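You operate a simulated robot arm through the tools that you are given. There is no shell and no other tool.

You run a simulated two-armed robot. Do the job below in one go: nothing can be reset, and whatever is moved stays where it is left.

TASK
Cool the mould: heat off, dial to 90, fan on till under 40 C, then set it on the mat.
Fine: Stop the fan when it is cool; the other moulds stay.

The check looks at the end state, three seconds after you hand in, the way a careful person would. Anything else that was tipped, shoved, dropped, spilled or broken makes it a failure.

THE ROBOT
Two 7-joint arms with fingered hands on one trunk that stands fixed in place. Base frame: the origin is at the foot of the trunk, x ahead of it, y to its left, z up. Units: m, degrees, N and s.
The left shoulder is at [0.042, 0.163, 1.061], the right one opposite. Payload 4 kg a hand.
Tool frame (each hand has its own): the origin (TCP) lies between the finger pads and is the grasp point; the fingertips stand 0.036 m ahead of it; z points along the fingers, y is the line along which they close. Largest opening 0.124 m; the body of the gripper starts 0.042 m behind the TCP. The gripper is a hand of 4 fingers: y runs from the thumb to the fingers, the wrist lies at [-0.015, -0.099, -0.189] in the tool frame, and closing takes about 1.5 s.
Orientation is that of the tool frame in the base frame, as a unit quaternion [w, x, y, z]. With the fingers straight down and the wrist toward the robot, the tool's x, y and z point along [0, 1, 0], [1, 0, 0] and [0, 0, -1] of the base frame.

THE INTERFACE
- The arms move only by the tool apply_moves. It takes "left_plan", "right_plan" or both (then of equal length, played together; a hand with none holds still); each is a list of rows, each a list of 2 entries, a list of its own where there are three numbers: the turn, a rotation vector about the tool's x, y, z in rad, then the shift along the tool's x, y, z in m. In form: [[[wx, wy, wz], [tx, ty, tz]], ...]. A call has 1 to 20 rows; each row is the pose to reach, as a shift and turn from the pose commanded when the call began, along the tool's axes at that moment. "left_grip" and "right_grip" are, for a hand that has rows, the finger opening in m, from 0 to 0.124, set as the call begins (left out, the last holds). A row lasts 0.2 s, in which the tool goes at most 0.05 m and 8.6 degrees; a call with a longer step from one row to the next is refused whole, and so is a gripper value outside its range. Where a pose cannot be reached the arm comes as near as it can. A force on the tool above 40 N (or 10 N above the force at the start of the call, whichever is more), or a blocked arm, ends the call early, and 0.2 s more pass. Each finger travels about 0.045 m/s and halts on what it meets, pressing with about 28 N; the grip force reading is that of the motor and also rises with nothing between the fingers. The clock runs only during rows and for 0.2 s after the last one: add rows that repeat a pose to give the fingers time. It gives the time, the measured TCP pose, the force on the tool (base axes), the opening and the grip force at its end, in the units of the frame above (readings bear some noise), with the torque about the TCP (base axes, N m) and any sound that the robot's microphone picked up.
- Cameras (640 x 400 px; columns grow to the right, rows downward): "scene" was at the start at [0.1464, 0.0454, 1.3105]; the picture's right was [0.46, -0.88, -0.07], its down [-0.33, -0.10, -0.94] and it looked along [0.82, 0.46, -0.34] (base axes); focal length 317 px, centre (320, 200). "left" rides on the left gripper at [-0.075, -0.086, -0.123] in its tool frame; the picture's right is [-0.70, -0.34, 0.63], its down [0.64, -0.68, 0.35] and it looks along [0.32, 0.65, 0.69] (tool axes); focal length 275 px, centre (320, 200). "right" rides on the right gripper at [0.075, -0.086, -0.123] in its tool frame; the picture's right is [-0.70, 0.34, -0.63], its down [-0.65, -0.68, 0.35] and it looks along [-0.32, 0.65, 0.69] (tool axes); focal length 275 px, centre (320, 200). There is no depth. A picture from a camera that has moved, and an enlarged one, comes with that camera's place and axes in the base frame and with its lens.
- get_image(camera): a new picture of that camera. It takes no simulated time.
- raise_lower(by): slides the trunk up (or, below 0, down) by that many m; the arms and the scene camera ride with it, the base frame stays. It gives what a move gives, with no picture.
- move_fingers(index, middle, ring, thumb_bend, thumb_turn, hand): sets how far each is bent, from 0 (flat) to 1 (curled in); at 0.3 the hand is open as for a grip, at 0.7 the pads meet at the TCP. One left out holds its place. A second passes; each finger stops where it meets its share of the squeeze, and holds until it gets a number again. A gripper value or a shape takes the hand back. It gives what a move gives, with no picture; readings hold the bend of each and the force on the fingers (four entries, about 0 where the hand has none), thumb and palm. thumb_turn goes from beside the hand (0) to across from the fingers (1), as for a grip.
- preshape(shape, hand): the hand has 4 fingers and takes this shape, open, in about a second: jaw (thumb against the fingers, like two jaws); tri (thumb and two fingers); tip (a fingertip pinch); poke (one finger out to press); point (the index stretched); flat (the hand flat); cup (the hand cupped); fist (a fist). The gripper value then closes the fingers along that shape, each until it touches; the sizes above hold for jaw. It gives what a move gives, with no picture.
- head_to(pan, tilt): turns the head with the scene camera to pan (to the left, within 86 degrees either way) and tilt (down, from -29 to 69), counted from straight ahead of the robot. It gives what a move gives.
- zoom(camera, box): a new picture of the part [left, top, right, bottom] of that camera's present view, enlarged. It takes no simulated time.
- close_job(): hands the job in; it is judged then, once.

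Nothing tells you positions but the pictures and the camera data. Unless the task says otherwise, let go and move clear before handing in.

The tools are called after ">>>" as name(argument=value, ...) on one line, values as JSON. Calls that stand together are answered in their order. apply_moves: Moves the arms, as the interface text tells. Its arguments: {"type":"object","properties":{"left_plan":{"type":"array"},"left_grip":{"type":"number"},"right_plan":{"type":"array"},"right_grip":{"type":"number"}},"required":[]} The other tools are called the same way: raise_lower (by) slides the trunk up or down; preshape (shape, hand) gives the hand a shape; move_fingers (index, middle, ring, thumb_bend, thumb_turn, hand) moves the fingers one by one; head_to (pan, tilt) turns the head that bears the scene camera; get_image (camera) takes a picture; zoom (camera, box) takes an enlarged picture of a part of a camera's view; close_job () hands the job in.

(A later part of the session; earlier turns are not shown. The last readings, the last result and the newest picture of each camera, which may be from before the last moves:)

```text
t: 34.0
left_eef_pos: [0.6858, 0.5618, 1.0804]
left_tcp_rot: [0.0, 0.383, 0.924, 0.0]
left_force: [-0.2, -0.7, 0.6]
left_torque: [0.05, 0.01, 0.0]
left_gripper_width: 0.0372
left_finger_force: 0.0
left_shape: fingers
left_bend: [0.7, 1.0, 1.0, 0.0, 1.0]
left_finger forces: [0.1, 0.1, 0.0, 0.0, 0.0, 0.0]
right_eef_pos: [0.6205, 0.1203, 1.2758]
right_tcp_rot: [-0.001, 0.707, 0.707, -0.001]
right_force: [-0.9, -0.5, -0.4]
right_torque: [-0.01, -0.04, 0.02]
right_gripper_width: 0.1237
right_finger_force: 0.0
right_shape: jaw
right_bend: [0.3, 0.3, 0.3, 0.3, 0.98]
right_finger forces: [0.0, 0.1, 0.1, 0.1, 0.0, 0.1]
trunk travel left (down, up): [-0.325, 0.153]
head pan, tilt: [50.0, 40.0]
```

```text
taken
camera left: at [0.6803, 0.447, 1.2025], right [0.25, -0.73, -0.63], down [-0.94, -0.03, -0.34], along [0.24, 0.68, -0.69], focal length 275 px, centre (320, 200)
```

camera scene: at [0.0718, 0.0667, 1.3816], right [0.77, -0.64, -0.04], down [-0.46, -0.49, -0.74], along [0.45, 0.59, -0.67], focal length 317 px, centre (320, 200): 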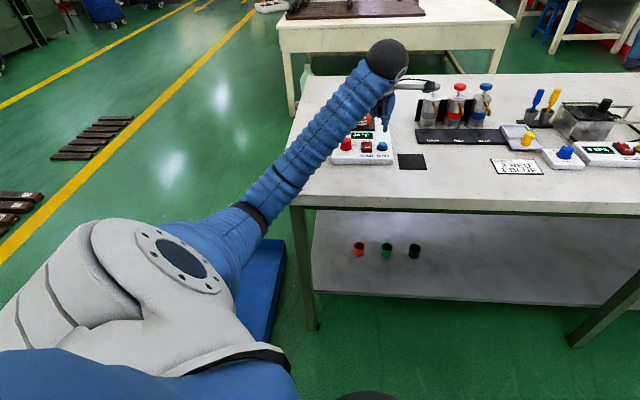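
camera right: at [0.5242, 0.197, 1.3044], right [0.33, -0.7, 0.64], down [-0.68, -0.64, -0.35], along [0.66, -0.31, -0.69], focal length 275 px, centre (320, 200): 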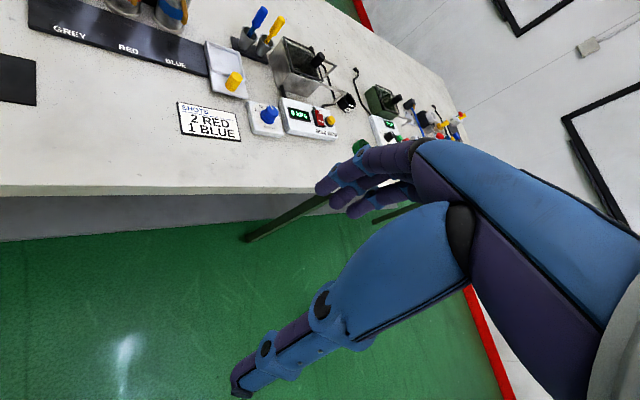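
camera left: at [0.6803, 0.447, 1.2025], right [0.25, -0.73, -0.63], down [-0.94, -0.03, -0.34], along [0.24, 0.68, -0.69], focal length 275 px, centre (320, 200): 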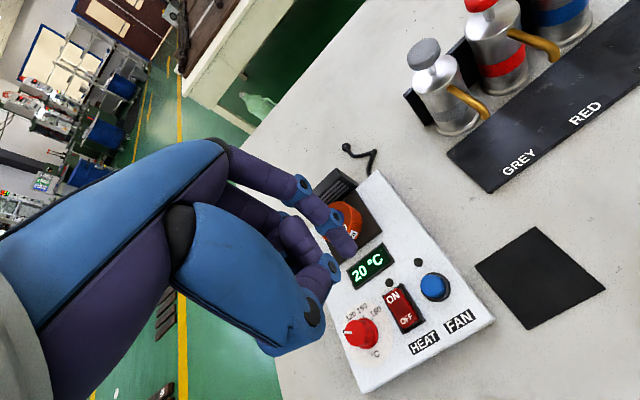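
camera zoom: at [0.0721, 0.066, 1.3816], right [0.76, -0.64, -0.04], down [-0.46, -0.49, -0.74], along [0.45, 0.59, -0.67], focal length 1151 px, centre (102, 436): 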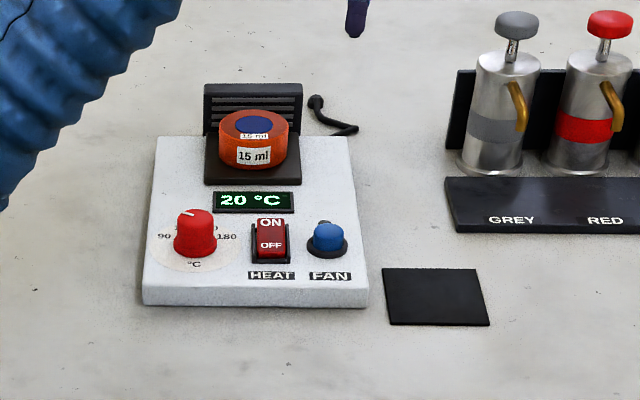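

Both LEDs are dark and it reads 20 °C. Next is the mould: I'll open the hand into the pinch shape and go above it with less yaw for a clear view of the mould and the vent behind it.

>>> preshape(hand="left", shape="tip")

>>> apply_moves(left_plan=[[[0, 0, 0.131], [0.01, 0.013, 0.005]], [[0, 0, 0.262], [0.02, 0.026, 0.01]], [[0, 0, 0.393], [0.03, 0.04, 0.015]], [[0, 0, 0.524], [0.04, 0.053, 0.02]], [[0, 0, 0.655], [0.05, 0.066, 0.025]], [[0, 0, 0.785], [0.059, 0.079, 0.03]], [[0, 0, 0.785], [0.059, 0.079, 0.03]]])

>>> get_image(camera="left")

>>> get_image(camera="scene")

```text
t: 34.9
left_eef_pos: [0.6871, 0.5625, 1.0808]
left_tcp_rot: [0.0, 0.383, 0.924, 0.0]
left_force: [0.3, -0.6, -0.2]
left_torque: [0.05, 0.01, 0.0]
left_gripper_width: 0.1239
left_finger_force: 0.1
left_shape: tip
left_bend: [0.31, 0.98, 0.99, 0.3, 0.98]
left_finger forces: [0.1, 0.0, 0.0, 0.0, 0.0, 0.0]
right_eef_pos: [0.6199, 0.1226, 1.2761]
right_tcp_rot: [0.0, 0.708, 0.707, 0.0]
right_force: [-0.3, -0.4, 0.4]
right_torque: [0.0, -0.02, 0.01]
right_gripper_width: 0.1238
right_finger_force: 0.0
right_shape: jaw
right_bend: [0.3, 0.3, 0.3, 0.3, 0.98]
right_finger forces: [0.0, 0.0, 0.0, 0.0, 0.0, 0.0]
trunk travel left (down, up): [-0.325, 0.153]
head pan, tilt: [50.0, 40.0]
```

```text
t: 36.5
left_eef_pos: [0.6992, 0.6585, 1.053]
left_tcp_rot: [0.0, 0.708, 0.706, 0.0]
left_force: [-0.4, -0.4, -0.1]
left_torque: [0.02, 0.04, 0.04]
left_gripper_width: 0.1241
left_finger_force: 0.2
left_shape: tip
left_bend: [0.31, 0.98, 0.99, 0.3, 0.98]
left_finger forces: [0.0, 0.1, 0.0, 0.0, 0.0, 0.0]
right_eef_pos: [0.6208, 0.1226, 1.2765]
right_tcp_rot: [0.0, 0.707, 0.707, 0.0]
right_force: [0.1, -0.3, -0.8]
right_torque: [0.01, -0.01, 0.01]
right_gripper_width: 0.124
right_finger_force: 0.0
right_shape: jaw
right_bend: [0.3, 0.3, 0.3, 0.3, 0.98]
right_finger forces: [0.0, 0.0, 0.0, 0.0, 0.0, 0.0]
trunk travel left (down, up): [-0.325, 0.153]
head pan, tilt: [50.0, 40.0]
```

```text
taken
camera left: at [0.6157, 0.5831, 1.1744], right [-0.34, -0.7, -0.63], down [-0.68, 0.65, -0.35], along [0.65, 0.31, -0.69], focal length 275 px, centre (320, 200)
```

left: 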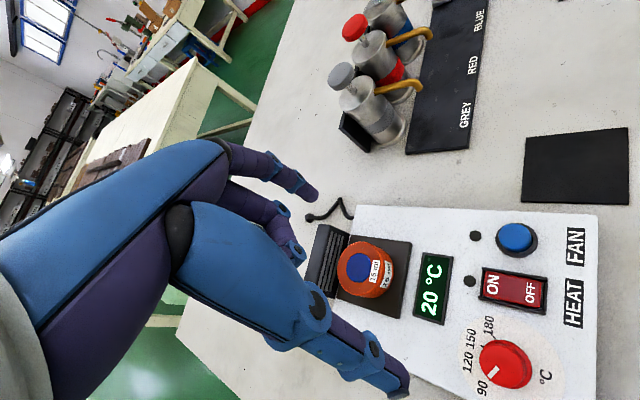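

```text
taken
camera scene: at [0.072, 0.0665, 1.3816], right [0.77, -0.64, -0.04], down [-0.46, -0.49, -0.74], along [0.45, 0.59, -0.67], focal length 317 px, centre (320, 200)
```

scene: 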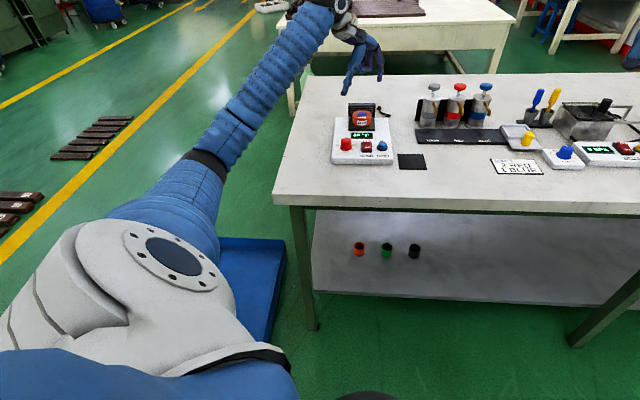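

This is a clear view. I'll zoom on the mould and vent, and again on the dial, from here.

>>> zoom(camera="left", box=[290, 200, 430, 320])

>>> zoom(camera="left", box=[455, 305, 565, 400])

>>> zoom(camera="scene", box=[330, 90, 400, 140])

>>> zoom(camera="scene", box=[320, 30, 430, 180])

```text
3.33 times, centred on (360, 260) of left
camera zoom: at [0.6157, 0.5831, 1.1744], right [-0.34, -0.7, -0.63], down [-0.68, 0.65, -0.35], along [0.65, 0.31, -0.69], focal length 918 px, centre (187, 0)
```

zoom: 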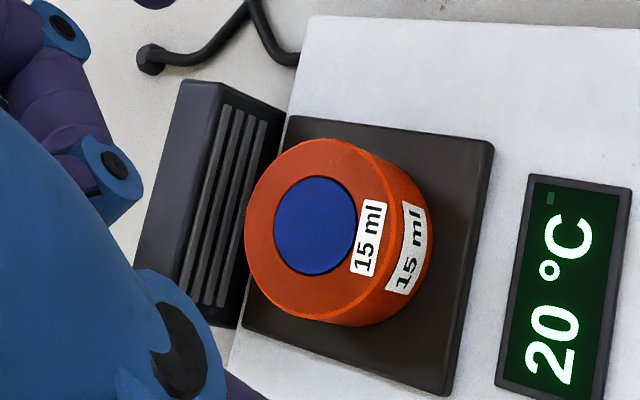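

```text
4.21 times, centred on (510, 352) of left
camera zoom: at [0.6157, 0.5831, 1.1744], right [-0.34, -0.7, -0.63], down [-0.68, 0.65, -0.35], along [0.65, 0.31, -0.69], focal length 1159 px, centre (-480, -442)
```

zoom: 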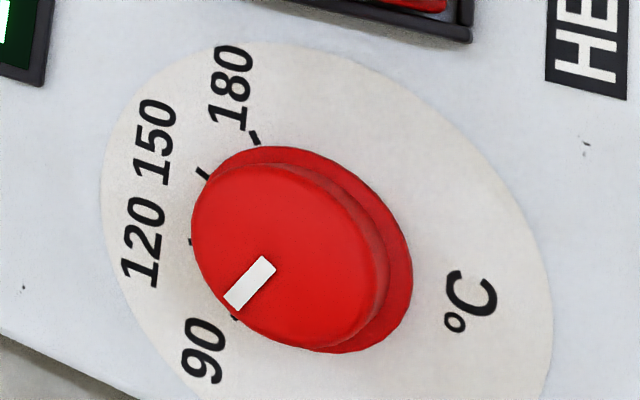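

```text
8.00 times, centred on (365, 115) of scene
camera zoom: at [0.072, 0.0665, 1.3816], right [0.77, -0.64, -0.04], down [-0.46, -0.49, -0.74], along [0.45, 0.59, -0.67], focal length 2532 px, centre (-40, 880)
```

zoom: 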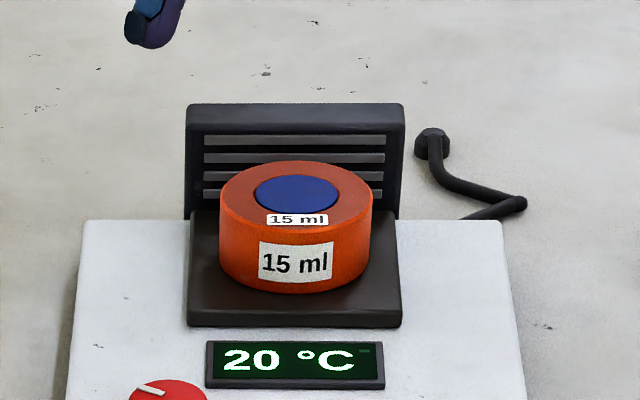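

```text
2.67 times, centred on (375, 105) of scene
camera zoom: at [0.072, 0.0665, 1.3816], right [0.77, -0.64, -0.04], down [-0.46, -0.49, -0.74], along [0.45, 0.59, -0.67], focal length 844 px, centre (173, 453)
```

zoom: 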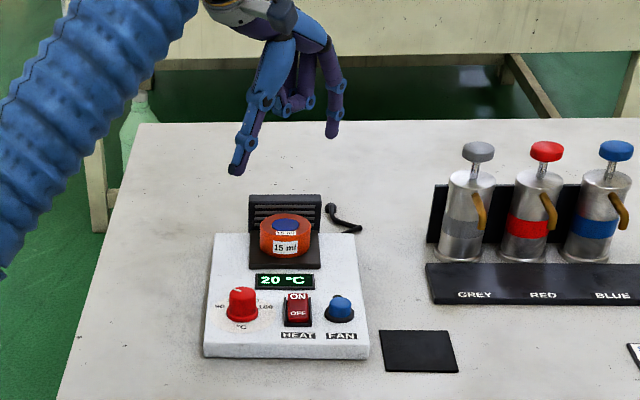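

The dial pointer lines up with the 90 tick. I put the mould at about (0.750, 0.702), 0.06 m in diameter and spanning z 0.880–0.907, with the vent only about 1 cm behind it. I'll grip it sideways (yaw −30°, hand tilted 20° for reach), starting from a pose above.

>>> apply_moves(left_plan=[[[-0.0152, 0.0569, 0.0865], [0.006, 0.007, 0.005]], [[-0.0305, 0.1138, 0.1729], [0.012, 0.014, 0.01]], [[-0.0457, 0.1707, 0.2594], [0.018, 0.021, 0.016]], [[-0.0609, 0.2275, 0.3458], [0.024, 0.028, 0.022]], [[-0.0762, 0.2844, 0.4323], [0.03, 0.035, 0.028]], [[-0.0914, 0.3413, 0.5187], [0.035, 0.0425, 0.033]], [[-0.0914, 0.3413, 0.5187], [0.035, 0.0425, 0.033]], [[-0.0914, 0.3413, 0.5187], [0.035, 0.0425, 0.033]]], left_grip=0.085)

>>> get_image(camera="left")

>>> zoom(camera="scene", box=[310, 30, 430, 150])

```text
t: 38.2
left_eef_pos: [0.7429, 0.6932, 1.0188]
left_tcp_rot: [-0.087, 0.853, 0.492, 0.151]
left_force: [-0.5, -0.2, 0.1]
left_torque: [0.0, -0.02, 0.02]
left_gripper_width: 0.0854
left_finger_force: 0.1
left_shape: tip
left_bend: [0.36, 0.98, 0.99, 0.5, 0.99]
left_finger forces: [0.0, 0.0, 0.0, 0.1, 0.1, 0.0]
right_eef_pos: [0.619, 0.1229, 1.2753]
right_tcp_rot: [0.0, 0.707, 0.707, 0.0]
right_force: [0.0, 0.8, 0.1]
right_torque: [0.04, 0.0, 0.03]
right_gripper_width: 0.1237
right_finger_force: 0.0
right_shape: jaw
right_bend: [0.3, 0.3, 0.3, 0.3, 0.98]
right_finger forces: [0.1, 0.0, 0.1, 0.0, 0.1, 0.0]
trunk travel left (down, up): [-0.325, 0.153]
head pan, tilt: [50.0, 40.0]
```

```text
taken
camera left: at [0.6133, 0.6384, 1.1069], right [-0.51, -0.21, -0.83], down [-0.23, 0.97, -0.1], along [0.83, 0.14, -0.54], focal length 275 px, centre (320, 200)
```

left: 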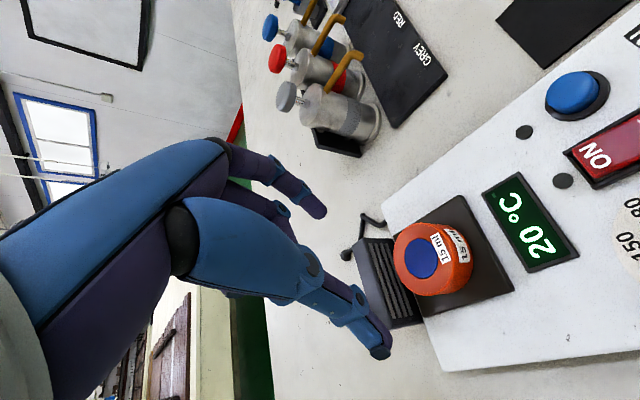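

```text
3.33 times, centred on (370, 90) of scene
camera zoom: at [0.0721, 0.0669, 1.3816], right [0.77, -0.64, -0.04], down [-0.46, -0.49, -0.74], along [0.45, 0.59, -0.67], focal length 1055 px, centre (153, 567)
```

zoom: 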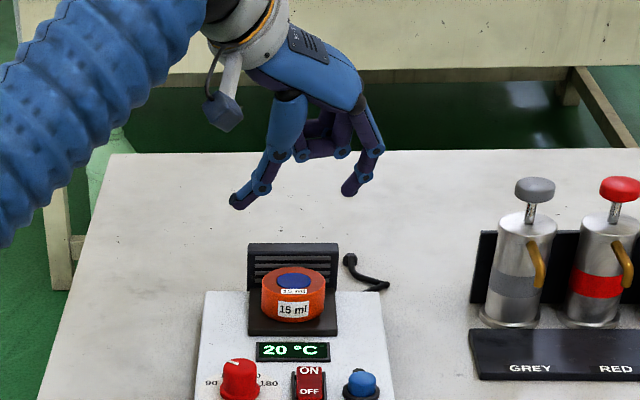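

The pose is reached and the fingertips straddle the mould at about ±0.052 m. I'll descend partway and check alignment before entering between the mould and its surroundings.

>>> apply_moves(left_plan=[[[0, 0, 0], [-0.008, 0.0003, 0.014]], [[0, 0, 0], [-0.016, 0.0006, 0.028]], [[0, 0, 0], [-0.023, 0.0009, 0.0427]], [[0, 0, 0], [-0.023, 0.0009, 0.0427]]])

>>> get_image(camera="left")

>>> zoom(camera="scene", box=[325, 70, 405, 150])

```text
t: 39.2
left_eef_pos: [0.7393, 0.6865, 0.9716]
left_tcp_rot: [-0.087, 0.853, 0.492, 0.151]
left_force: [0.0, -0.7, 0.3]
left_torque: [0.01, 0.04, -0.03]
left_gripper_width: 0.0853
left_finger_force: 0.1
left_shape: tip
left_bend: [0.36, 0.98, 0.99, 0.5, 0.99]
left_finger forces: [0.0, 0.0, 0.1, 0.0, 0.1, 0.0]
right_eef_pos: [0.6201, 0.1229, 1.2757]
right_tcp_rot: [0.0, 0.707, 0.707, -0.001]
right_force: [0.5, 0.3, -0.3]
right_torque: [-0.01, -0.07, 0.02]
right_gripper_width: 0.1236
right_finger_force: 0.1
right_shape: jaw
right_bend: [0.3, 0.3, 0.3, 0.3, 0.98]
right_finger forces: [0.1, 0.0, 0.1, 0.0, 0.0, 0.0]
trunk travel left (down, up): [-0.325, 0.153]
head pan, tilt: [50.0, 40.0]
```

```text
taken
camera left: at [0.6098, 0.6316, 1.0597], right [-0.51, -0.21, -0.83], down [-0.23, 0.97, -0.1], along [0.83, 0.14, -0.54], focal length 275 px, centre (320, 200)
```

left: 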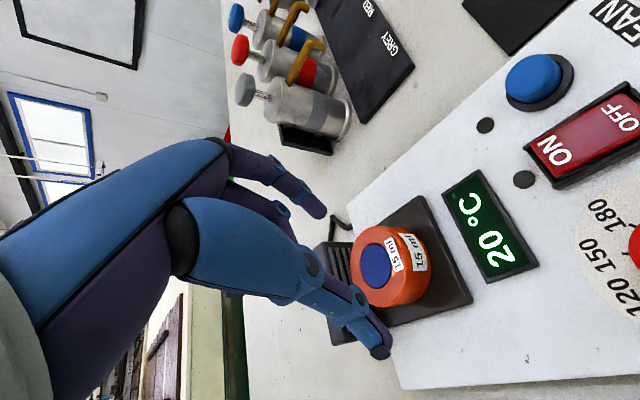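

```text
5.00 times, centred on (365, 110) of scene
camera zoom: at [0.0719, 0.0667, 1.3816], right [0.77, -0.64, -0.04], down [-0.46, -0.49, -0.74], along [0.45, 0.59, -0.67], focal length 1583 px, centre (95, 650)
```

zoom: 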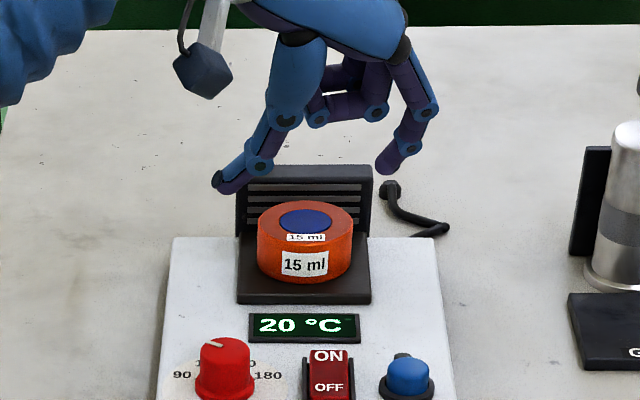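

Alignment is good: the index is on the right, the thumb on the left, and both are clear of the vent. I'll descend to grasp height.

>>> apply_moves(left_plan=[[[0, 0, 0], [-0.005, 0.001, 0.014]], [[0, 0, 0], [-0.01, 0.002, 0.027]], [[0, 0, 0], [-0.0135, 0.002, 0.0365]], [[0, 0, 0], [-0.0159, 0.002, 0.0438]], [[0, 0, 0], [-0.0159, 0.002, 0.0438]]])

>>> get_image(camera="left")

>>> zoom(camera="scene", box=[325, 80, 405, 150])

```text
t: 40.5
left_eef_pos: [0.7417, 0.6848, 0.9247]
left_tcp_rot: [-0.087, 0.853, 0.492, 0.15]
left_force: [-0.5, -0.5, 0.2]
left_torque: [-0.03, 0.0, -0.04]
left_gripper_width: 0.0855
left_finger_force: 0.1
left_shape: tip
left_bend: [0.36, 0.98, 0.99, 0.5, 0.99]
left_finger forces: [0.1, 0.1, 0.0, 0.1, 0.1, 0.0]
right_eef_pos: [0.6199, 0.1228, 1.2758]
right_tcp_rot: [0.0, 0.707, 0.707, 0.0]
right_force: [-0.2, 0.5, 0.0]
right_torque: [-0.01, 0.02, -0.03]
right_gripper_width: 0.1237
right_finger_force: 0.0
right_shape: jaw
right_bend: [0.3, 0.3, 0.3, 0.3, 0.98]
right_finger forces: [0.1, 0.0, 0.0, 0.0, 0.0, 0.0]
trunk travel left (down, up): [-0.325, 0.153]
head pan, tilt: [50.0, 40.0]
```

```text
taken
camera left: at [0.6119, 0.6304, 1.0129], right [-0.51, -0.21, -0.83], down [-0.23, 0.97, -0.1], along [0.83, 0.14, -0.54], focal length 275 px, centre (320, 200)
```

left: 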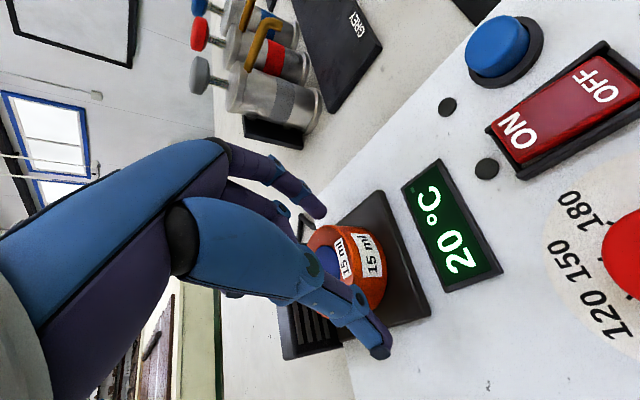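

```text
5.71 times, centred on (365, 115) of scene
camera zoom: at [0.0719, 0.0668, 1.3816], right [0.77, -0.64, -0.04], down [-0.46, -0.49, -0.74], along [0.45, 0.59, -0.67], focal length 1809 px, centre (63, 686)
```

zoom: 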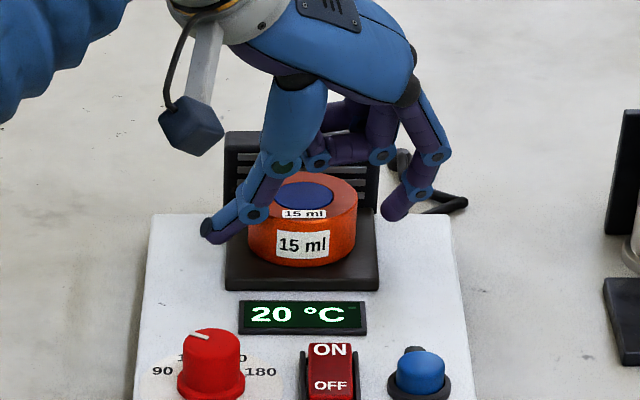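

The fingers straddle the mould but sit about 5 mm left of centre. I'll nudge right and then close gently.

>>> apply_moves(left_plan=[[[0, 0, 0], [0, 0.004, 0]], [[0, 0, 0], [0, 0.004, 0]]])

>>> apply_moves(left_plan=[[[0, 0, 0], [0, 0, 0]], [[0, 0, 0], [0, 0, 0]], [[0, 0, 0], [0, 0, 0]], [[0, 0, 0], [0, 0, 0]], [[0, 0, 0], [0, 0, 0]], [[0, 0, 0], [0, 0, 0]]], left_grip=0.045)

>>> get_image(camera="left")

>>> zoom(camera="scene", box=[325, 80, 405, 150])

```text
t: 41.0
left_eef_pos: [0.7445, 0.6846, 0.9248]
left_tcp_rot: [-0.086, 0.853, 0.493, 0.15]
left_force: [0.6, -0.7, 0.2]
left_torque: [0.03, 0.0, -0.04]
left_gripper_width: 0.0852
left_finger_force: 0.0
left_shape: tip
left_bend: [0.36, 0.98, 0.99, 0.5, 0.99]
left_finger forces: [0.0, 0.1, 0.0, 0.0, 0.0, 0.1]
right_eef_pos: [0.6201, 0.1236, 1.2768]
right_tcp_rot: [0.0, 0.707, 0.707, -0.001]
right_force: [-0.4, -0.7, 0.9]
right_torque: [0.0, 0.0, 0.03]
right_gripper_width: 0.1236
right_finger_force: 0.0
right_shape: jaw
right_bend: [0.3, 0.3, 0.3, 0.3, 0.98]
right_finger forces: [0.0, 0.0, 0.0, 0.1, 0.0, 0.0]
trunk travel left (down, up): [-0.325, 0.153]
head pan, tilt: [50.0, 40.0]
```

```text
t: 42.5
left_eef_pos: [0.7436, 0.6843, 0.925]
left_tcp_rot: [-0.087, 0.853, 0.492, 0.15]
left_force: [-0.6, -0.3, 2.6]
left_torque: [-0.06, -0.09, -0.02]
left_gripper_width: 0.0559
left_finger_force: 27.9
left_shape: tip
left_bend: [0.45, 1.0, 1.0, 0.57, 0.99]
left_finger forces: [27.1, 0.1, 0.0, 0.0, 27.2, 0.1]
right_eef_pos: [0.6195, 0.1225, 1.2765]
right_tcp_rot: [0.0, 0.707, 0.707, 0.0]
right_force: [0.1, 0.2, -0.3]
right_torque: [0.0, 0.0, 0.02]
right_gripper_width: 0.1237
right_finger_force: 0.0
right_shape: jaw
right_bend: [0.3, 0.3, 0.3, 0.3, 0.98]
right_finger forces: [0.0, 0.0, 0.1, 0.1, 0.0, 0.1]
trunk travel left (down, up): [-0.325, 0.153]
head pan, tilt: [50.0, 40.0]
```

```text
taken
camera left: at [0.6155, 0.629, 1.0129], right [-0.51, -0.21, -0.83], down [-0.23, 0.97, -0.1], along [0.83, 0.14, -0.54], focal length 275 px, centre (320, 200)
```

left: 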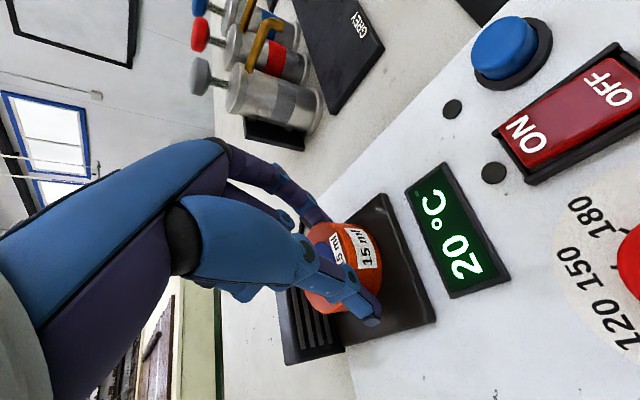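

```text
5.71 times, centred on (365, 115) of scene
camera zoom: at [0.0718, 0.0667, 1.3816], right [0.77, -0.64, -0.04], down [-0.46, -0.49, -0.74], along [0.45, 0.59, -0.67], focal length 1809 px, centre (63, 686)
```

zoom: 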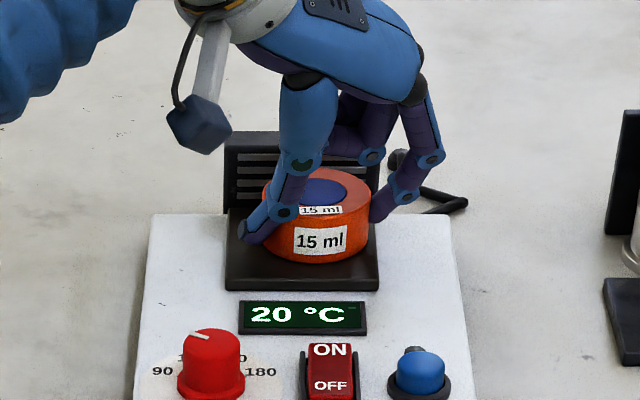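

The mould is gripped with about 27 N on each finger. I'll lift it a little and check that it stays level and held.

>>> apply_moves(left_plan=[[[0, 0, 0], [0.0034, 0, -0.0094]], [[0, 0, 0], [0.0068, 0, -0.0188]], [[0, 0, 0], [0.0103, 0, -0.0282]], [[0, 0, 0], [0.0137, 0, -0.0376]], [[0, 0, 0], [0.0137, 0, -0.0376]]])

>>> get_image(camera="left")

>>> zoom(camera="scene", box=[325, 70, 405, 150])

```text
t: 43.6
left_eef_pos: [0.7457, 0.6842, 0.9644]
left_tcp_rot: [-0.087, 0.853, 0.493, 0.15]
left_force: [-0.3, -0.8, -1.7]
left_torque: [0.01, 0.02, 0.02]
left_gripper_width: 0.0558
left_finger_force: 27.6
left_shape: tip
left_bend: [0.45, 1.0, 1.0, 0.57, 0.99]
left_finger forces: [26.9, 0.1, 0.0, 0.0, 26.7, 0.0]
right_eef_pos: [0.62, 0.1226, 1.2757]
right_tcp_rot: [0.0, 0.707, 0.707, 0.0]
right_force: [0.3, 0.0, -0.3]
right_torque: [0.03, -0.05, 0.01]
right_gripper_width: 0.1236
right_finger_force: 0.0
right_shape: jaw
right_bend: [0.3, 0.3, 0.3, 0.3, 0.98]
right_finger forces: [0.0, 0.1, 0.0, 0.0, 0.0, 0.1]
trunk travel left (down, up): [-0.325, 0.153]
head pan, tilt: [50.0, 40.0]
```

```text
taken
camera left: at [0.6162, 0.6294, 1.0523], right [-0.51, -0.21, -0.83], down [-0.23, 0.97, -0.1], along [0.83, 0.14, -0.54], focal length 275 px, centre (320, 200)
```

left: 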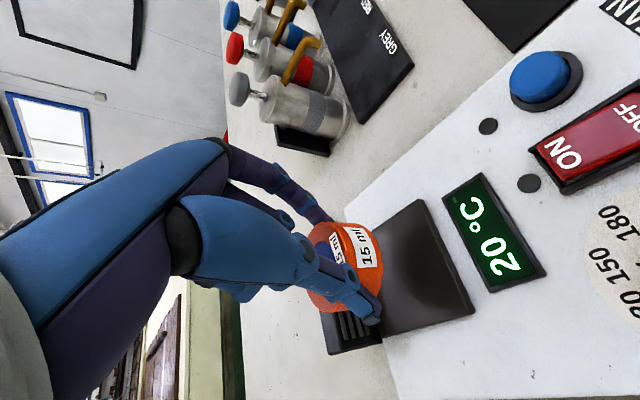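

```text
5.00 times, centred on (365, 110) of scene
camera zoom: at [0.0723, 0.0672, 1.3815], right [0.77, -0.64, -0.04], down [-0.46, -0.49, -0.74], along [0.45, 0.59, -0.67], focal length 1583 px, centre (95, 650)
```

zoom: 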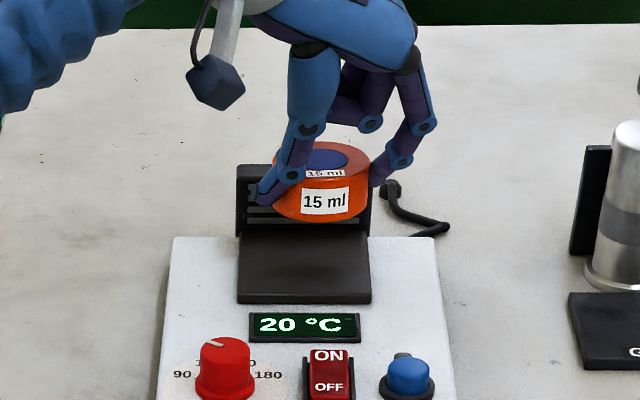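

The mould is held level and clear of the block. I'll raise the trunk 0.08 m, which lifts the load and keeps the elbow clear of the bench corner for the nearer mat position.

>>> raise_lower(by=0.08)

>>> get_image(camera="left")

>>> get_image(camera="scene")

```text
t: 44.8
left_eef_pos: [0.7444, 0.6836, 1.0429]
left_tcp_rot: [-0.088, 0.853, 0.492, 0.15]
left_force: [-1.1, 0.7, -2.0]
left_torque: [-0.05, 0.0, -0.03]
left_gripper_width: 0.0556
left_finger_force: 28.0
left_shape: tip
left_bend: [0.45, 1.0, 1.0, 0.57, 0.99]
left_finger forces: [26.8, 0.0, 0.1, 0.1, 26.8, 0.0]
right_eef_pos: [0.6204, 0.1219, 1.3541]
right_tcp_rot: [-0.001, 0.707, 0.707, -0.001]
right_force: [-0.1, -0.6, -0.2]
right_torque: [0.01, 0.01, -0.01]
right_gripper_width: 0.1237
right_finger_force: 0.1
right_shape: jaw
right_bend: [0.3, 0.3, 0.3, 0.3, 0.98]
right_finger forces: [0.1, 0.1, 0.0, 0.0, 0.0, 0.0]
trunk travel left (down, up): [-0.405, 0.073]
head pan, tilt: [50.0, 40.0]
```

```text
taken
camera left: at [0.616, 0.6287, 1.1317], right [-0.51, -0.21, -0.83], down [-0.23, 0.97, -0.1], along [0.83, 0.14, -0.54], focal length 275 px, centre (320, 200)
```

left: 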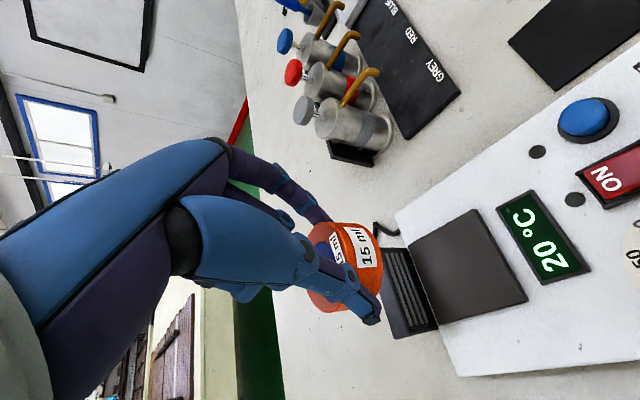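

```text
taken
camera scene: at [0.0539, 0.0671, 1.4662], right [0.77, -0.64, -0.01], down [-0.42, -0.49, -0.76], along [0.48, 0.59, -0.65], focal length 317 px, centre (320, 200)
```

scene: 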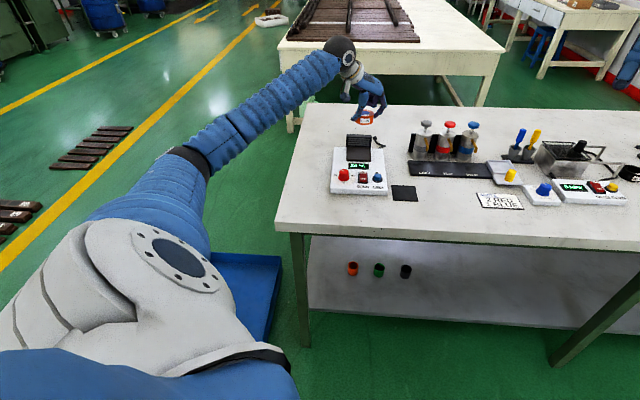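

The load is steady. The mat is about 0.072 m square, centred near (0.727, 0.478), and the mould sits about (0.013, 0.007) ahead of the TCP in x, y. I'll carry it over at this height, halfway first.

>>> apply_moves(left_plan=[[[0, 0, 0], [-0.0188, 0.008, -0.0068]], [[0, 0, 0], [-0.0376, 0.016, -0.0137]], [[0, 0, 0], [-0.0563, 0.0239, -0.0205]], [[0, 0, 0], [-0.0751, 0.0319, -0.0273]], [[0, 0, 0], [-0.0939, 0.0399, -0.0342]]])

>>> apply_moves(left_plan=[[[0, 0, 0], [-0.0188, 0.008, -0.0068]], [[0, 0, 0], [-0.0376, 0.016, -0.0137]], [[0, 0, 0], [-0.0563, 0.0239, -0.0205]], [[0, 0, 0], [-0.0751, 0.0319, -0.0273]], [[0, 0, 0], [-0.0939, 0.0399, -0.0341]], [[0, 0, 0], [-0.0939, 0.0399, -0.0341]]])

>>> get_image(camera="left")

>>> get_image(camera="scene")

```text
t: 46.0
left_eef_pos: [0.7292, 0.5769, 1.044]
left_tcp_rot: [-0.087, 0.853, 0.492, 0.15]
left_force: [0.4, -0.9, -1.4]
left_torque: [-0.06, 0.02, 0.0]
left_gripper_width: 0.0556
left_finger_force: 28.7
left_shape: tip
left_bend: [0.45, 1.0, 1.0, 0.57, 0.99]
left_finger forces: [26.9, 0.0, 0.1, 0.1, 26.8, 0.1]
right_eef_pos: [0.6196, 0.1223, 1.3558]
right_tcp_rot: [0.0, 0.707, 0.707, 0.0]
right_force: [0.3, 0.6, 0.0]
right_torque: [0.02, -0.03, 0.0]
right_gripper_width: 0.124
right_finger_force: 0.1
right_shape: jaw
right_bend: [0.3, 0.3, 0.3, 0.3, 0.98]
right_finger forces: [0.1, 0.0, 0.0, 0.0, 0.1, 0.0]
trunk travel left (down, up): [-0.405, 0.073]
head pan, tilt: [50.0, 40.0]
```

```text
t: 47.4
left_eef_pos: [0.713, 0.4708, 1.0447]
left_tcp_rot: [-0.087, 0.853, 0.493, 0.15]
left_force: [-0.2, -0.4, -2.1]
left_torque: [0.0, 0.05, 0.01]
left_gripper_width: 0.0555
left_finger_force: 27.7
left_shape: tip
left_bend: [0.45, 1.0, 1.0, 0.57, 0.99]
left_finger forces: [27.0, 0.0, 0.0, 0.0, 26.7, 0.0]
right_eef_pos: [0.6208, 0.1226, 1.3551]
right_tcp_rot: [0.0, 0.707, 0.707, 0.0]
right_force: [0.9, 0.1, 0.3]
right_torque: [-0.01, 0.02, 0.03]
right_gripper_width: 0.1238
right_finger_force: 0.2
right_shape: jaw
right_bend: [0.3, 0.3, 0.3, 0.3, 0.98]
right_finger forces: [0.1, 0.1, 0.1, 0.0, 0.0, 0.0]
trunk travel left (down, up): [-0.405, 0.073]
head pan, tilt: [50.0, 40.0]
```

```text
taken
camera left: at [0.5842, 0.4164, 1.1326], right [-0.51, -0.21, -0.83], down [-0.23, 0.97, -0.1], along [0.83, 0.14, -0.54], focal length 275 px, centre (320, 200)
```

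left: 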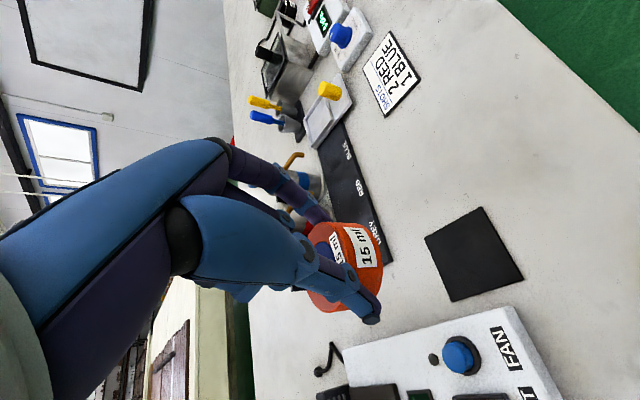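

```text
taken
camera scene: at [0.0534, 0.0672, 1.4663], right [0.77, -0.64, -0.01], down [-0.42, -0.49, -0.76], along [0.48, 0.59, -0.65], focal length 317 px, centre (320, 200)
```

scene: 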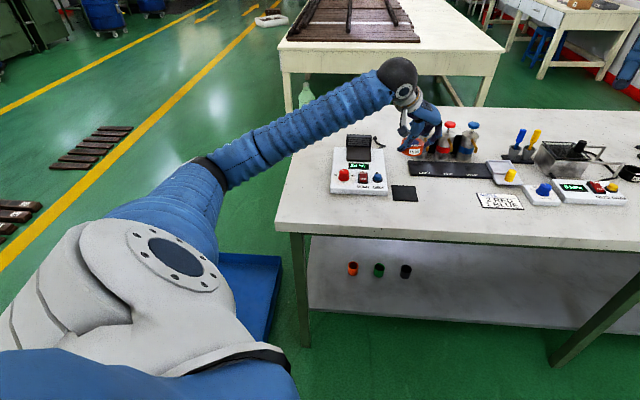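

The mould is above the mat and the elbow is well clear. I'll zoom to measure the mat and the held mould precisely.

>>> zoom(camera="left", box=[400, 190, 540, 320])

>>> zoom(camera="left", box=[280, 190, 420, 340])

>>> zoom(camera="scene", box=[370, 110, 450, 210])

```text
3.08 times, centred on (470, 255) of left
camera zoom: at [0.5842, 0.4164, 1.1326], right [-0.51, -0.21, -0.83], down [-0.23, 0.97, -0.1], along [0.83, 0.14, -0.54], focal length 847 px, centre (-142, 31)
```

zoom: 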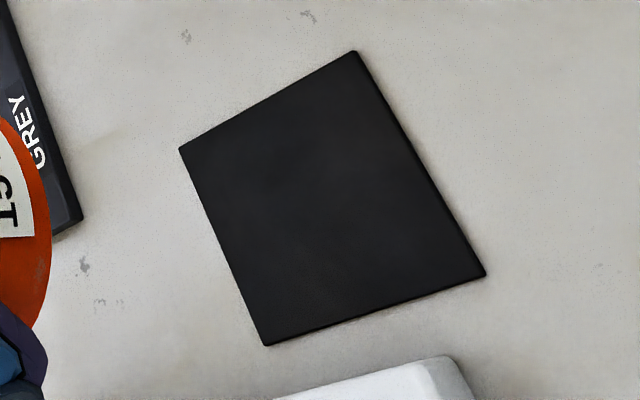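

```text
2.67 times, centred on (350, 265) of left
camera zoom: at [0.5842, 0.4164, 1.1326], right [-0.51, -0.21, -0.83], down [-0.23, 0.97, -0.1], along [0.83, 0.14, -0.54], focal length 734 px, centre (240, 27)
```

zoom: 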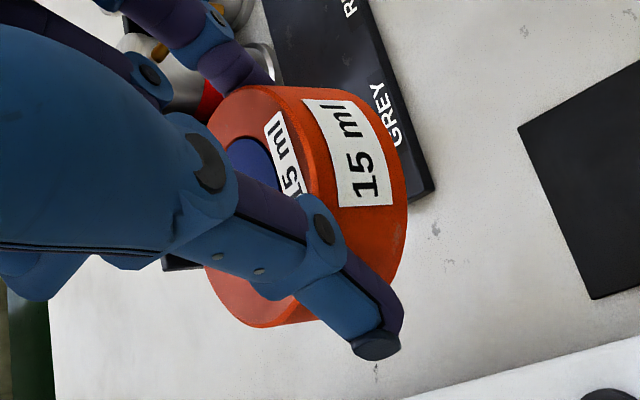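

```text
4.00 times, centred on (410, 160) of scene
camera zoom: at [0.0534, 0.0672, 1.4663], right [0.77, -0.64, -0.01], down [-0.42, -0.49, -0.76], along [0.48, 0.59, -0.65], focal length 1266 px, centre (-40, 360)
```

zoom: 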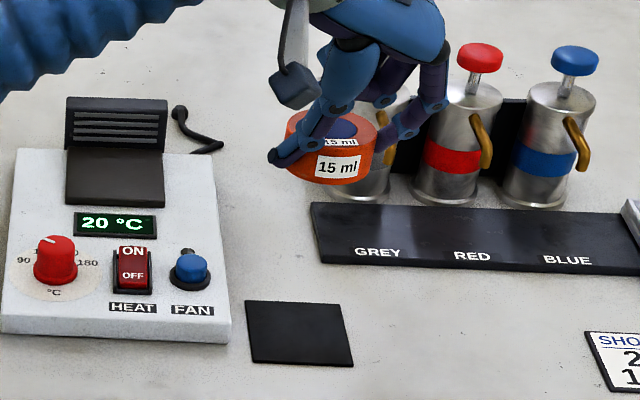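

By both cameras the held mould is about (−2.5, +4.5) mm off the mat centre (0.7266, 0.478). I'll correct for that and lower to just above the mat.

>>> apply_moves(left_plan=[[[0, 0, 0], [-0.001, 0.0044, 0.002]], [[0, 0, 0], [-0.0105, 0.0044, 0.024]], [[0, 0, 0], [-0.02, 0.0044, 0.05]], [[0, 0, 0], [-0.0295, 0.0044, 0.075]], [[0, 0, 0], [-0.038, 0.0044, 0.097]], [[0, 0, 0], [-0.0452, 0.0044, 0.1165]], [[0, 0, 0], [-0.0452, 0.0044, 0.1165]]])

>>> zoom(camera="left", box=[260, 170, 460, 370])

>>> zoom(camera="scene", box=[370, 130, 450, 210])

```text
t: 49.0
left_eef_pos: [0.7166, 0.4677, 0.9178]
left_tcp_rot: [-0.086, 0.853, 0.493, 0.15]
left_force: [0.0, 0.6, -0.6]
left_torque: [-0.03, 0.03, -0.02]
left_gripper_width: 0.0556
left_finger_force: 28.0
left_shape: tip
left_bend: [0.45, 1.0, 1.0, 0.57, 0.99]
left_finger forces: [26.7, 0.0, 0.0, 0.1, 26.7, 0.0]
right_eef_pos: [0.6192, 0.1218, 1.3565]
right_tcp_rot: [0.0, 0.707, 0.707, 0.0]
right_force: [0.5, 0.7, -0.5]
right_torque: [-0.04, 0.0, -0.03]
right_gripper_width: 0.1236
right_finger_force: 0.0
right_shape: jaw
right_bend: [0.3, 0.3, 0.3, 0.3, 0.98]
right_finger forces: [0.1, 0.0, 0.0, 0.1, 0.0, 0.0]
trunk travel left (down, up): [-0.405, 0.073]
head pan, tilt: [50.0, 40.0]
```

```text
2.00 times, centred on (360, 270) of left
camera zoom: at [0.5872, 0.4117, 1.006], right [-0.51, -0.21, -0.83], down [-0.23, 0.97, -0.1], along [0.83, 0.14, -0.54], focal length 551 px, centre (240, 60)
```

zoom: 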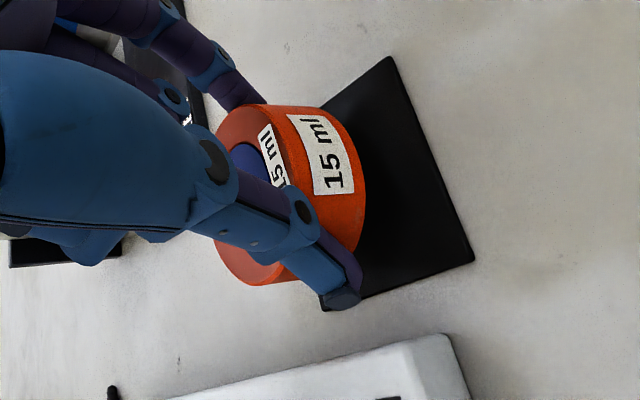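

```text
5.00 times, centred on (410, 170) of scene
camera zoom: at [0.0534, 0.0667, 1.4663], right [0.77, -0.64, -0.01], down [-0.42, -0.49, -0.76], along [0.48, 0.59, -0.65], focal length 1583 px, centre (-130, 350)
```

zoom: 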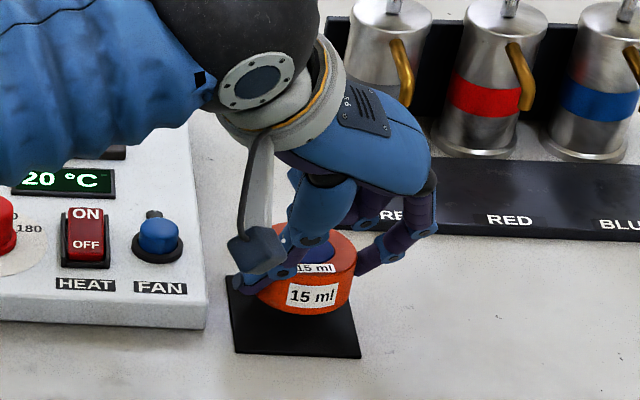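

The mould is about 2 cm above the mat and about 5 mm too far in x. I'll correct that and lower further to re-check.

>>> apply_moves(left_plan=[[[0, 0, 0], [-0.0016, -0.0048, -0.0005]], [[0, 0, 0], [-0.004, -0.0048, 0.006]], [[0, 0, 0], [-0.0057, -0.0048, 0.0107]], [[0, 0, 0], [-0.0057, -0.0048, 0.0107]]])

>>> zoom(camera="left", box=[280, 180, 460, 360])

>>> zoom(camera="scene", box=[380, 155, 430, 210])

```text
t: 50.0
left_eef_pos: [0.7114, 0.4665, 0.907]
left_tcp_rot: [-0.087, 0.853, 0.492, 0.151]
left_force: [0.2, 0.0, -1.2]
left_torque: [-0.01, 0.03, 0.01]
left_gripper_width: 0.0556
left_finger_force: 28.3
left_shape: tip
left_bend: [0.45, 1.0, 1.0, 0.57, 0.99]
left_finger forces: [26.8, 0.1, 0.1, 0.1, 26.7, 0.0]
right_eef_pos: [0.6195, 0.1238, 1.3556]
right_tcp_rot: [0.0, 0.707, 0.707, -0.001]
right_force: [0.6, -0.5, 0.6]
right_torque: [-0.01, 0.04, 0.03]
right_gripper_width: 0.1236
right_finger_force: 0.0
right_shape: jaw
right_bend: [0.3, 0.3, 0.3, 0.3, 0.98]
right_finger forces: [0.0, 0.0, 0.0, 0.0, 0.1, 0.1]
trunk travel left (down, up): [-0.405, 0.073]
head pan, tilt: [50.0, 40.0]
```

```text
2.22 times, centred on (370, 270) of left
camera zoom: at [0.5826, 0.4123, 0.9949], right [-0.51, -0.21, -0.83], down [-0.23, 0.97, -0.1], along [0.83, 0.14, -0.54], focal length 612 px, centre (209, 44)
```

zoom: 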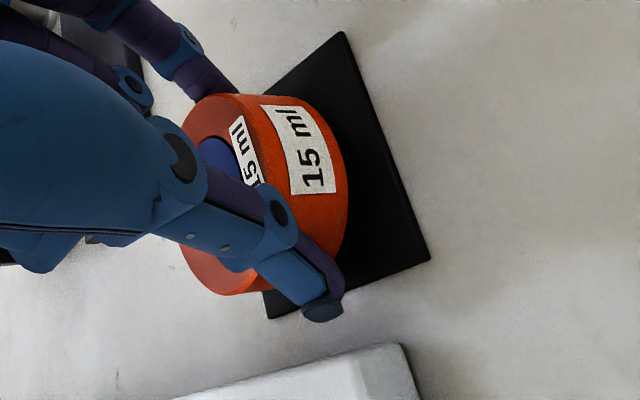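

```text
7.27 times, centred on (405, 182) of scene
camera zoom: at [0.0535, 0.0668, 1.4663], right [0.77, -0.64, -0.01], down [-0.42, -0.49, -0.76], along [0.48, 0.59, -0.65], focal length 2302 px, centre (-298, 327)
```

zoom: 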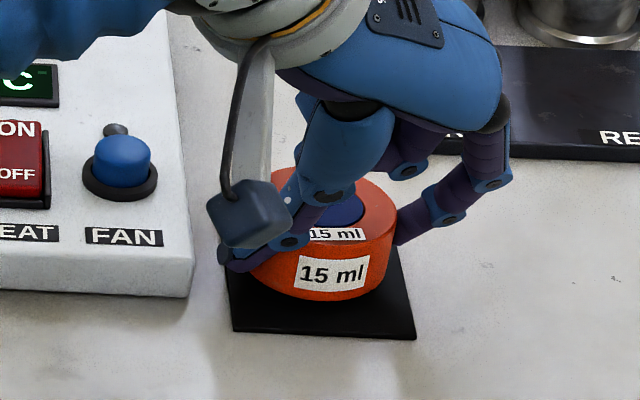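

The mould is now centred over the mat within a couple of mm and about 9 mm above it. I'll lower slowly, watching the force for contact.

>>> apply_moves(left_plan=[[[0, 0, 0], [-0.0024, -0.0004, 0.0028]], [[0, 0, 0], [-0.0037, -0.0004, 0.0061]], [[0, 0, 0], [-0.0037, -0.0004, 0.0061]]])

>>> zoom(camera="left", box=[280, 180, 460, 360])

>>> zoom(camera="scene", box=[380, 155, 430, 210])

```text
t: 50.8
left_eef_pos: [0.7097, 0.467, 0.8995]
left_tcp_rot: [-0.086, 0.853, 0.492, 0.151]
left_force: [0.4, 0.2, -1.9]
left_torque: [-0.02, 0.0, 0.0]
left_gripper_width: 0.0555
left_finger_force: 28.3
left_shape: tip
left_bend: [0.45, 1.0, 1.0, 0.57, 0.99]
left_finger forces: [26.9, 0.0, 0.0, 0.0, 26.6, 0.0]
right_eef_pos: [0.62, 0.1235, 1.3562]
right_tcp_rot: [0.0, 0.707, 0.707, 0.001]
right_force: [1.3, -0.2, 0.2]
right_torque: [0.02, 0.0, 0.01]
right_gripper_width: 0.1239
right_finger_force: 0.0
right_shape: jaw
right_bend: [0.3, 0.3, 0.3, 0.3, 0.98]
right_finger forces: [0.1, 0.1, 0.0, 0.0, 0.0, 0.0]
trunk travel left (down, up): [-0.405, 0.073]
head pan, tilt: [50.0, 40.0]
```

```text
2.22 times, centred on (370, 270) of left
camera zoom: at [0.5814, 0.411, 0.9882], right [-0.51, -0.21, -0.83], down [-0.23, 0.97, -0.1], along [0.83, 0.14, -0.54], focal length 612 px, centre (209, 44)
```

zoom: 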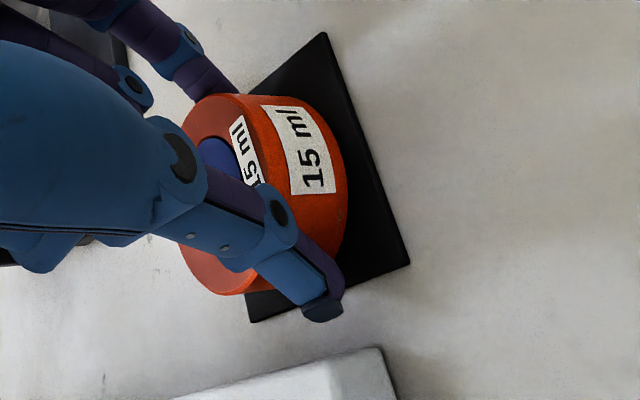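

```text
7.27 times, centred on (405, 182) of scene
camera zoom: at [0.0534, 0.0669, 1.4663], right [0.77, -0.64, -0.01], down [-0.42, -0.49, -0.76], along [0.48, 0.59, -0.65], focal length 2302 px, centre (-298, 327)
```

zoom: 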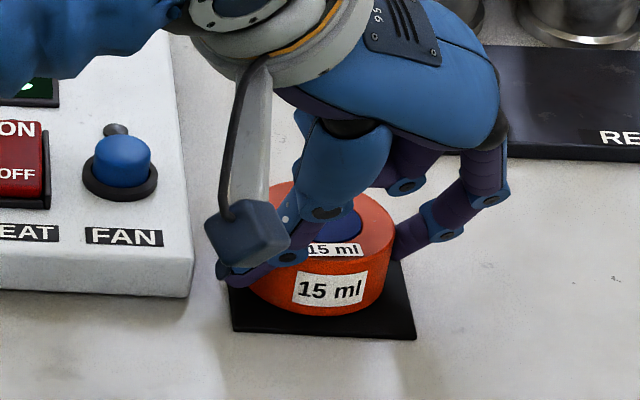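

It isn't touching yet but is very close and centred. I'll lower in 1.5 mm steps.

>>> apply_moves(left_plan=[[[0, 0, 0], [-0.0007, 0, 0.0019]], [[0, 0, 0], [-0.001, 0, 0.0028]], [[0, 0, 0], [-0.001, 0, 0.0028]]])

```text
t: 51.6
left_eef_pos: [0.7102, 0.4656, 0.8987]
left_tcp_rot: [-0.087, 0.853, 0.492, 0.151]
left_force: [-0.8, -0.4, 5.1]
left_torque: [-0.05, -0.14, -0.07]
left_gripper_width: 0.0556
left_finger_force: 27.7
left_shape: tip
left_bend: [0.45, 1.0, 1.0, 0.57, 0.99]
left_finger forces: [27.5, 0.0, 0.1, 0.0, 27.7, 0.0]
right_eef_pos: [0.6187, 0.1224, 1.3563]
right_tcp_rot: [0.0, 0.707, 0.707, 0.0]
right_force: [0.7, 0.4, -0.4]
right_torque: [-0.02, 0.02, 0.0]
right_gripper_width: 0.1236
right_finger_force: 0.0
right_shape: jaw
right_bend: [0.3, 0.3, 0.3, 0.3, 0.98]
right_finger forces: [0.1, 0.0, 0.1, 0.1, 0.0, 0.0]
trunk travel left (down, up): [-0.405, 0.073]
head pan, tilt: [50.0, 40.0]
```

Contact: about 7 N of upward change. I'll check the position on the mat before letting go.

>>> zoom(camera="left", box=[280, 180, 460, 360])

>>> zoom(camera="scene", box=[380, 155, 430, 210])

```text
2.22 times, centred on (370, 270) of left
camera zoom: at [0.5811, 0.4109, 0.9858], right [-0.51, -0.21, -0.83], down [-0.23, 0.97, -0.1], along [0.83, 0.14, -0.54], focal length 612 px, centre (209, 44)
```

zoom: 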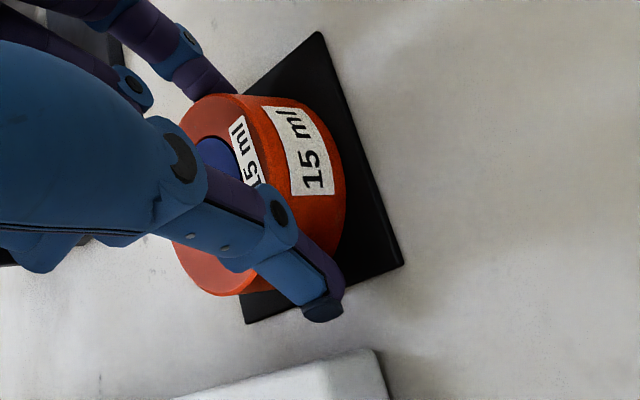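

```text
7.27 times, centred on (405, 182) of scene
camera zoom: at [0.053, 0.0666, 1.4664], right [0.77, -0.64, -0.01], down [-0.42, -0.49, -0.76], along [0.48, 0.59, -0.65], focal length 2302 px, centre (-298, 327)
```

zoom: 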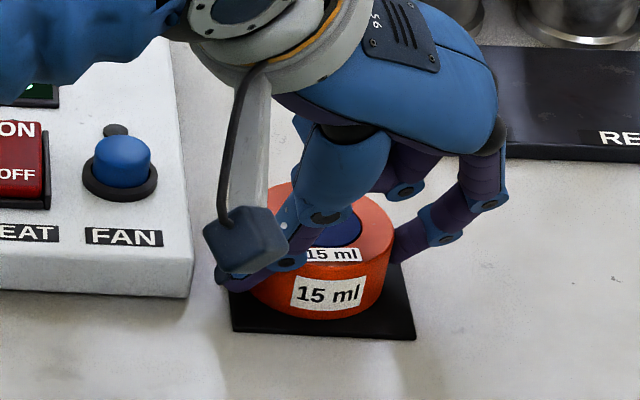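

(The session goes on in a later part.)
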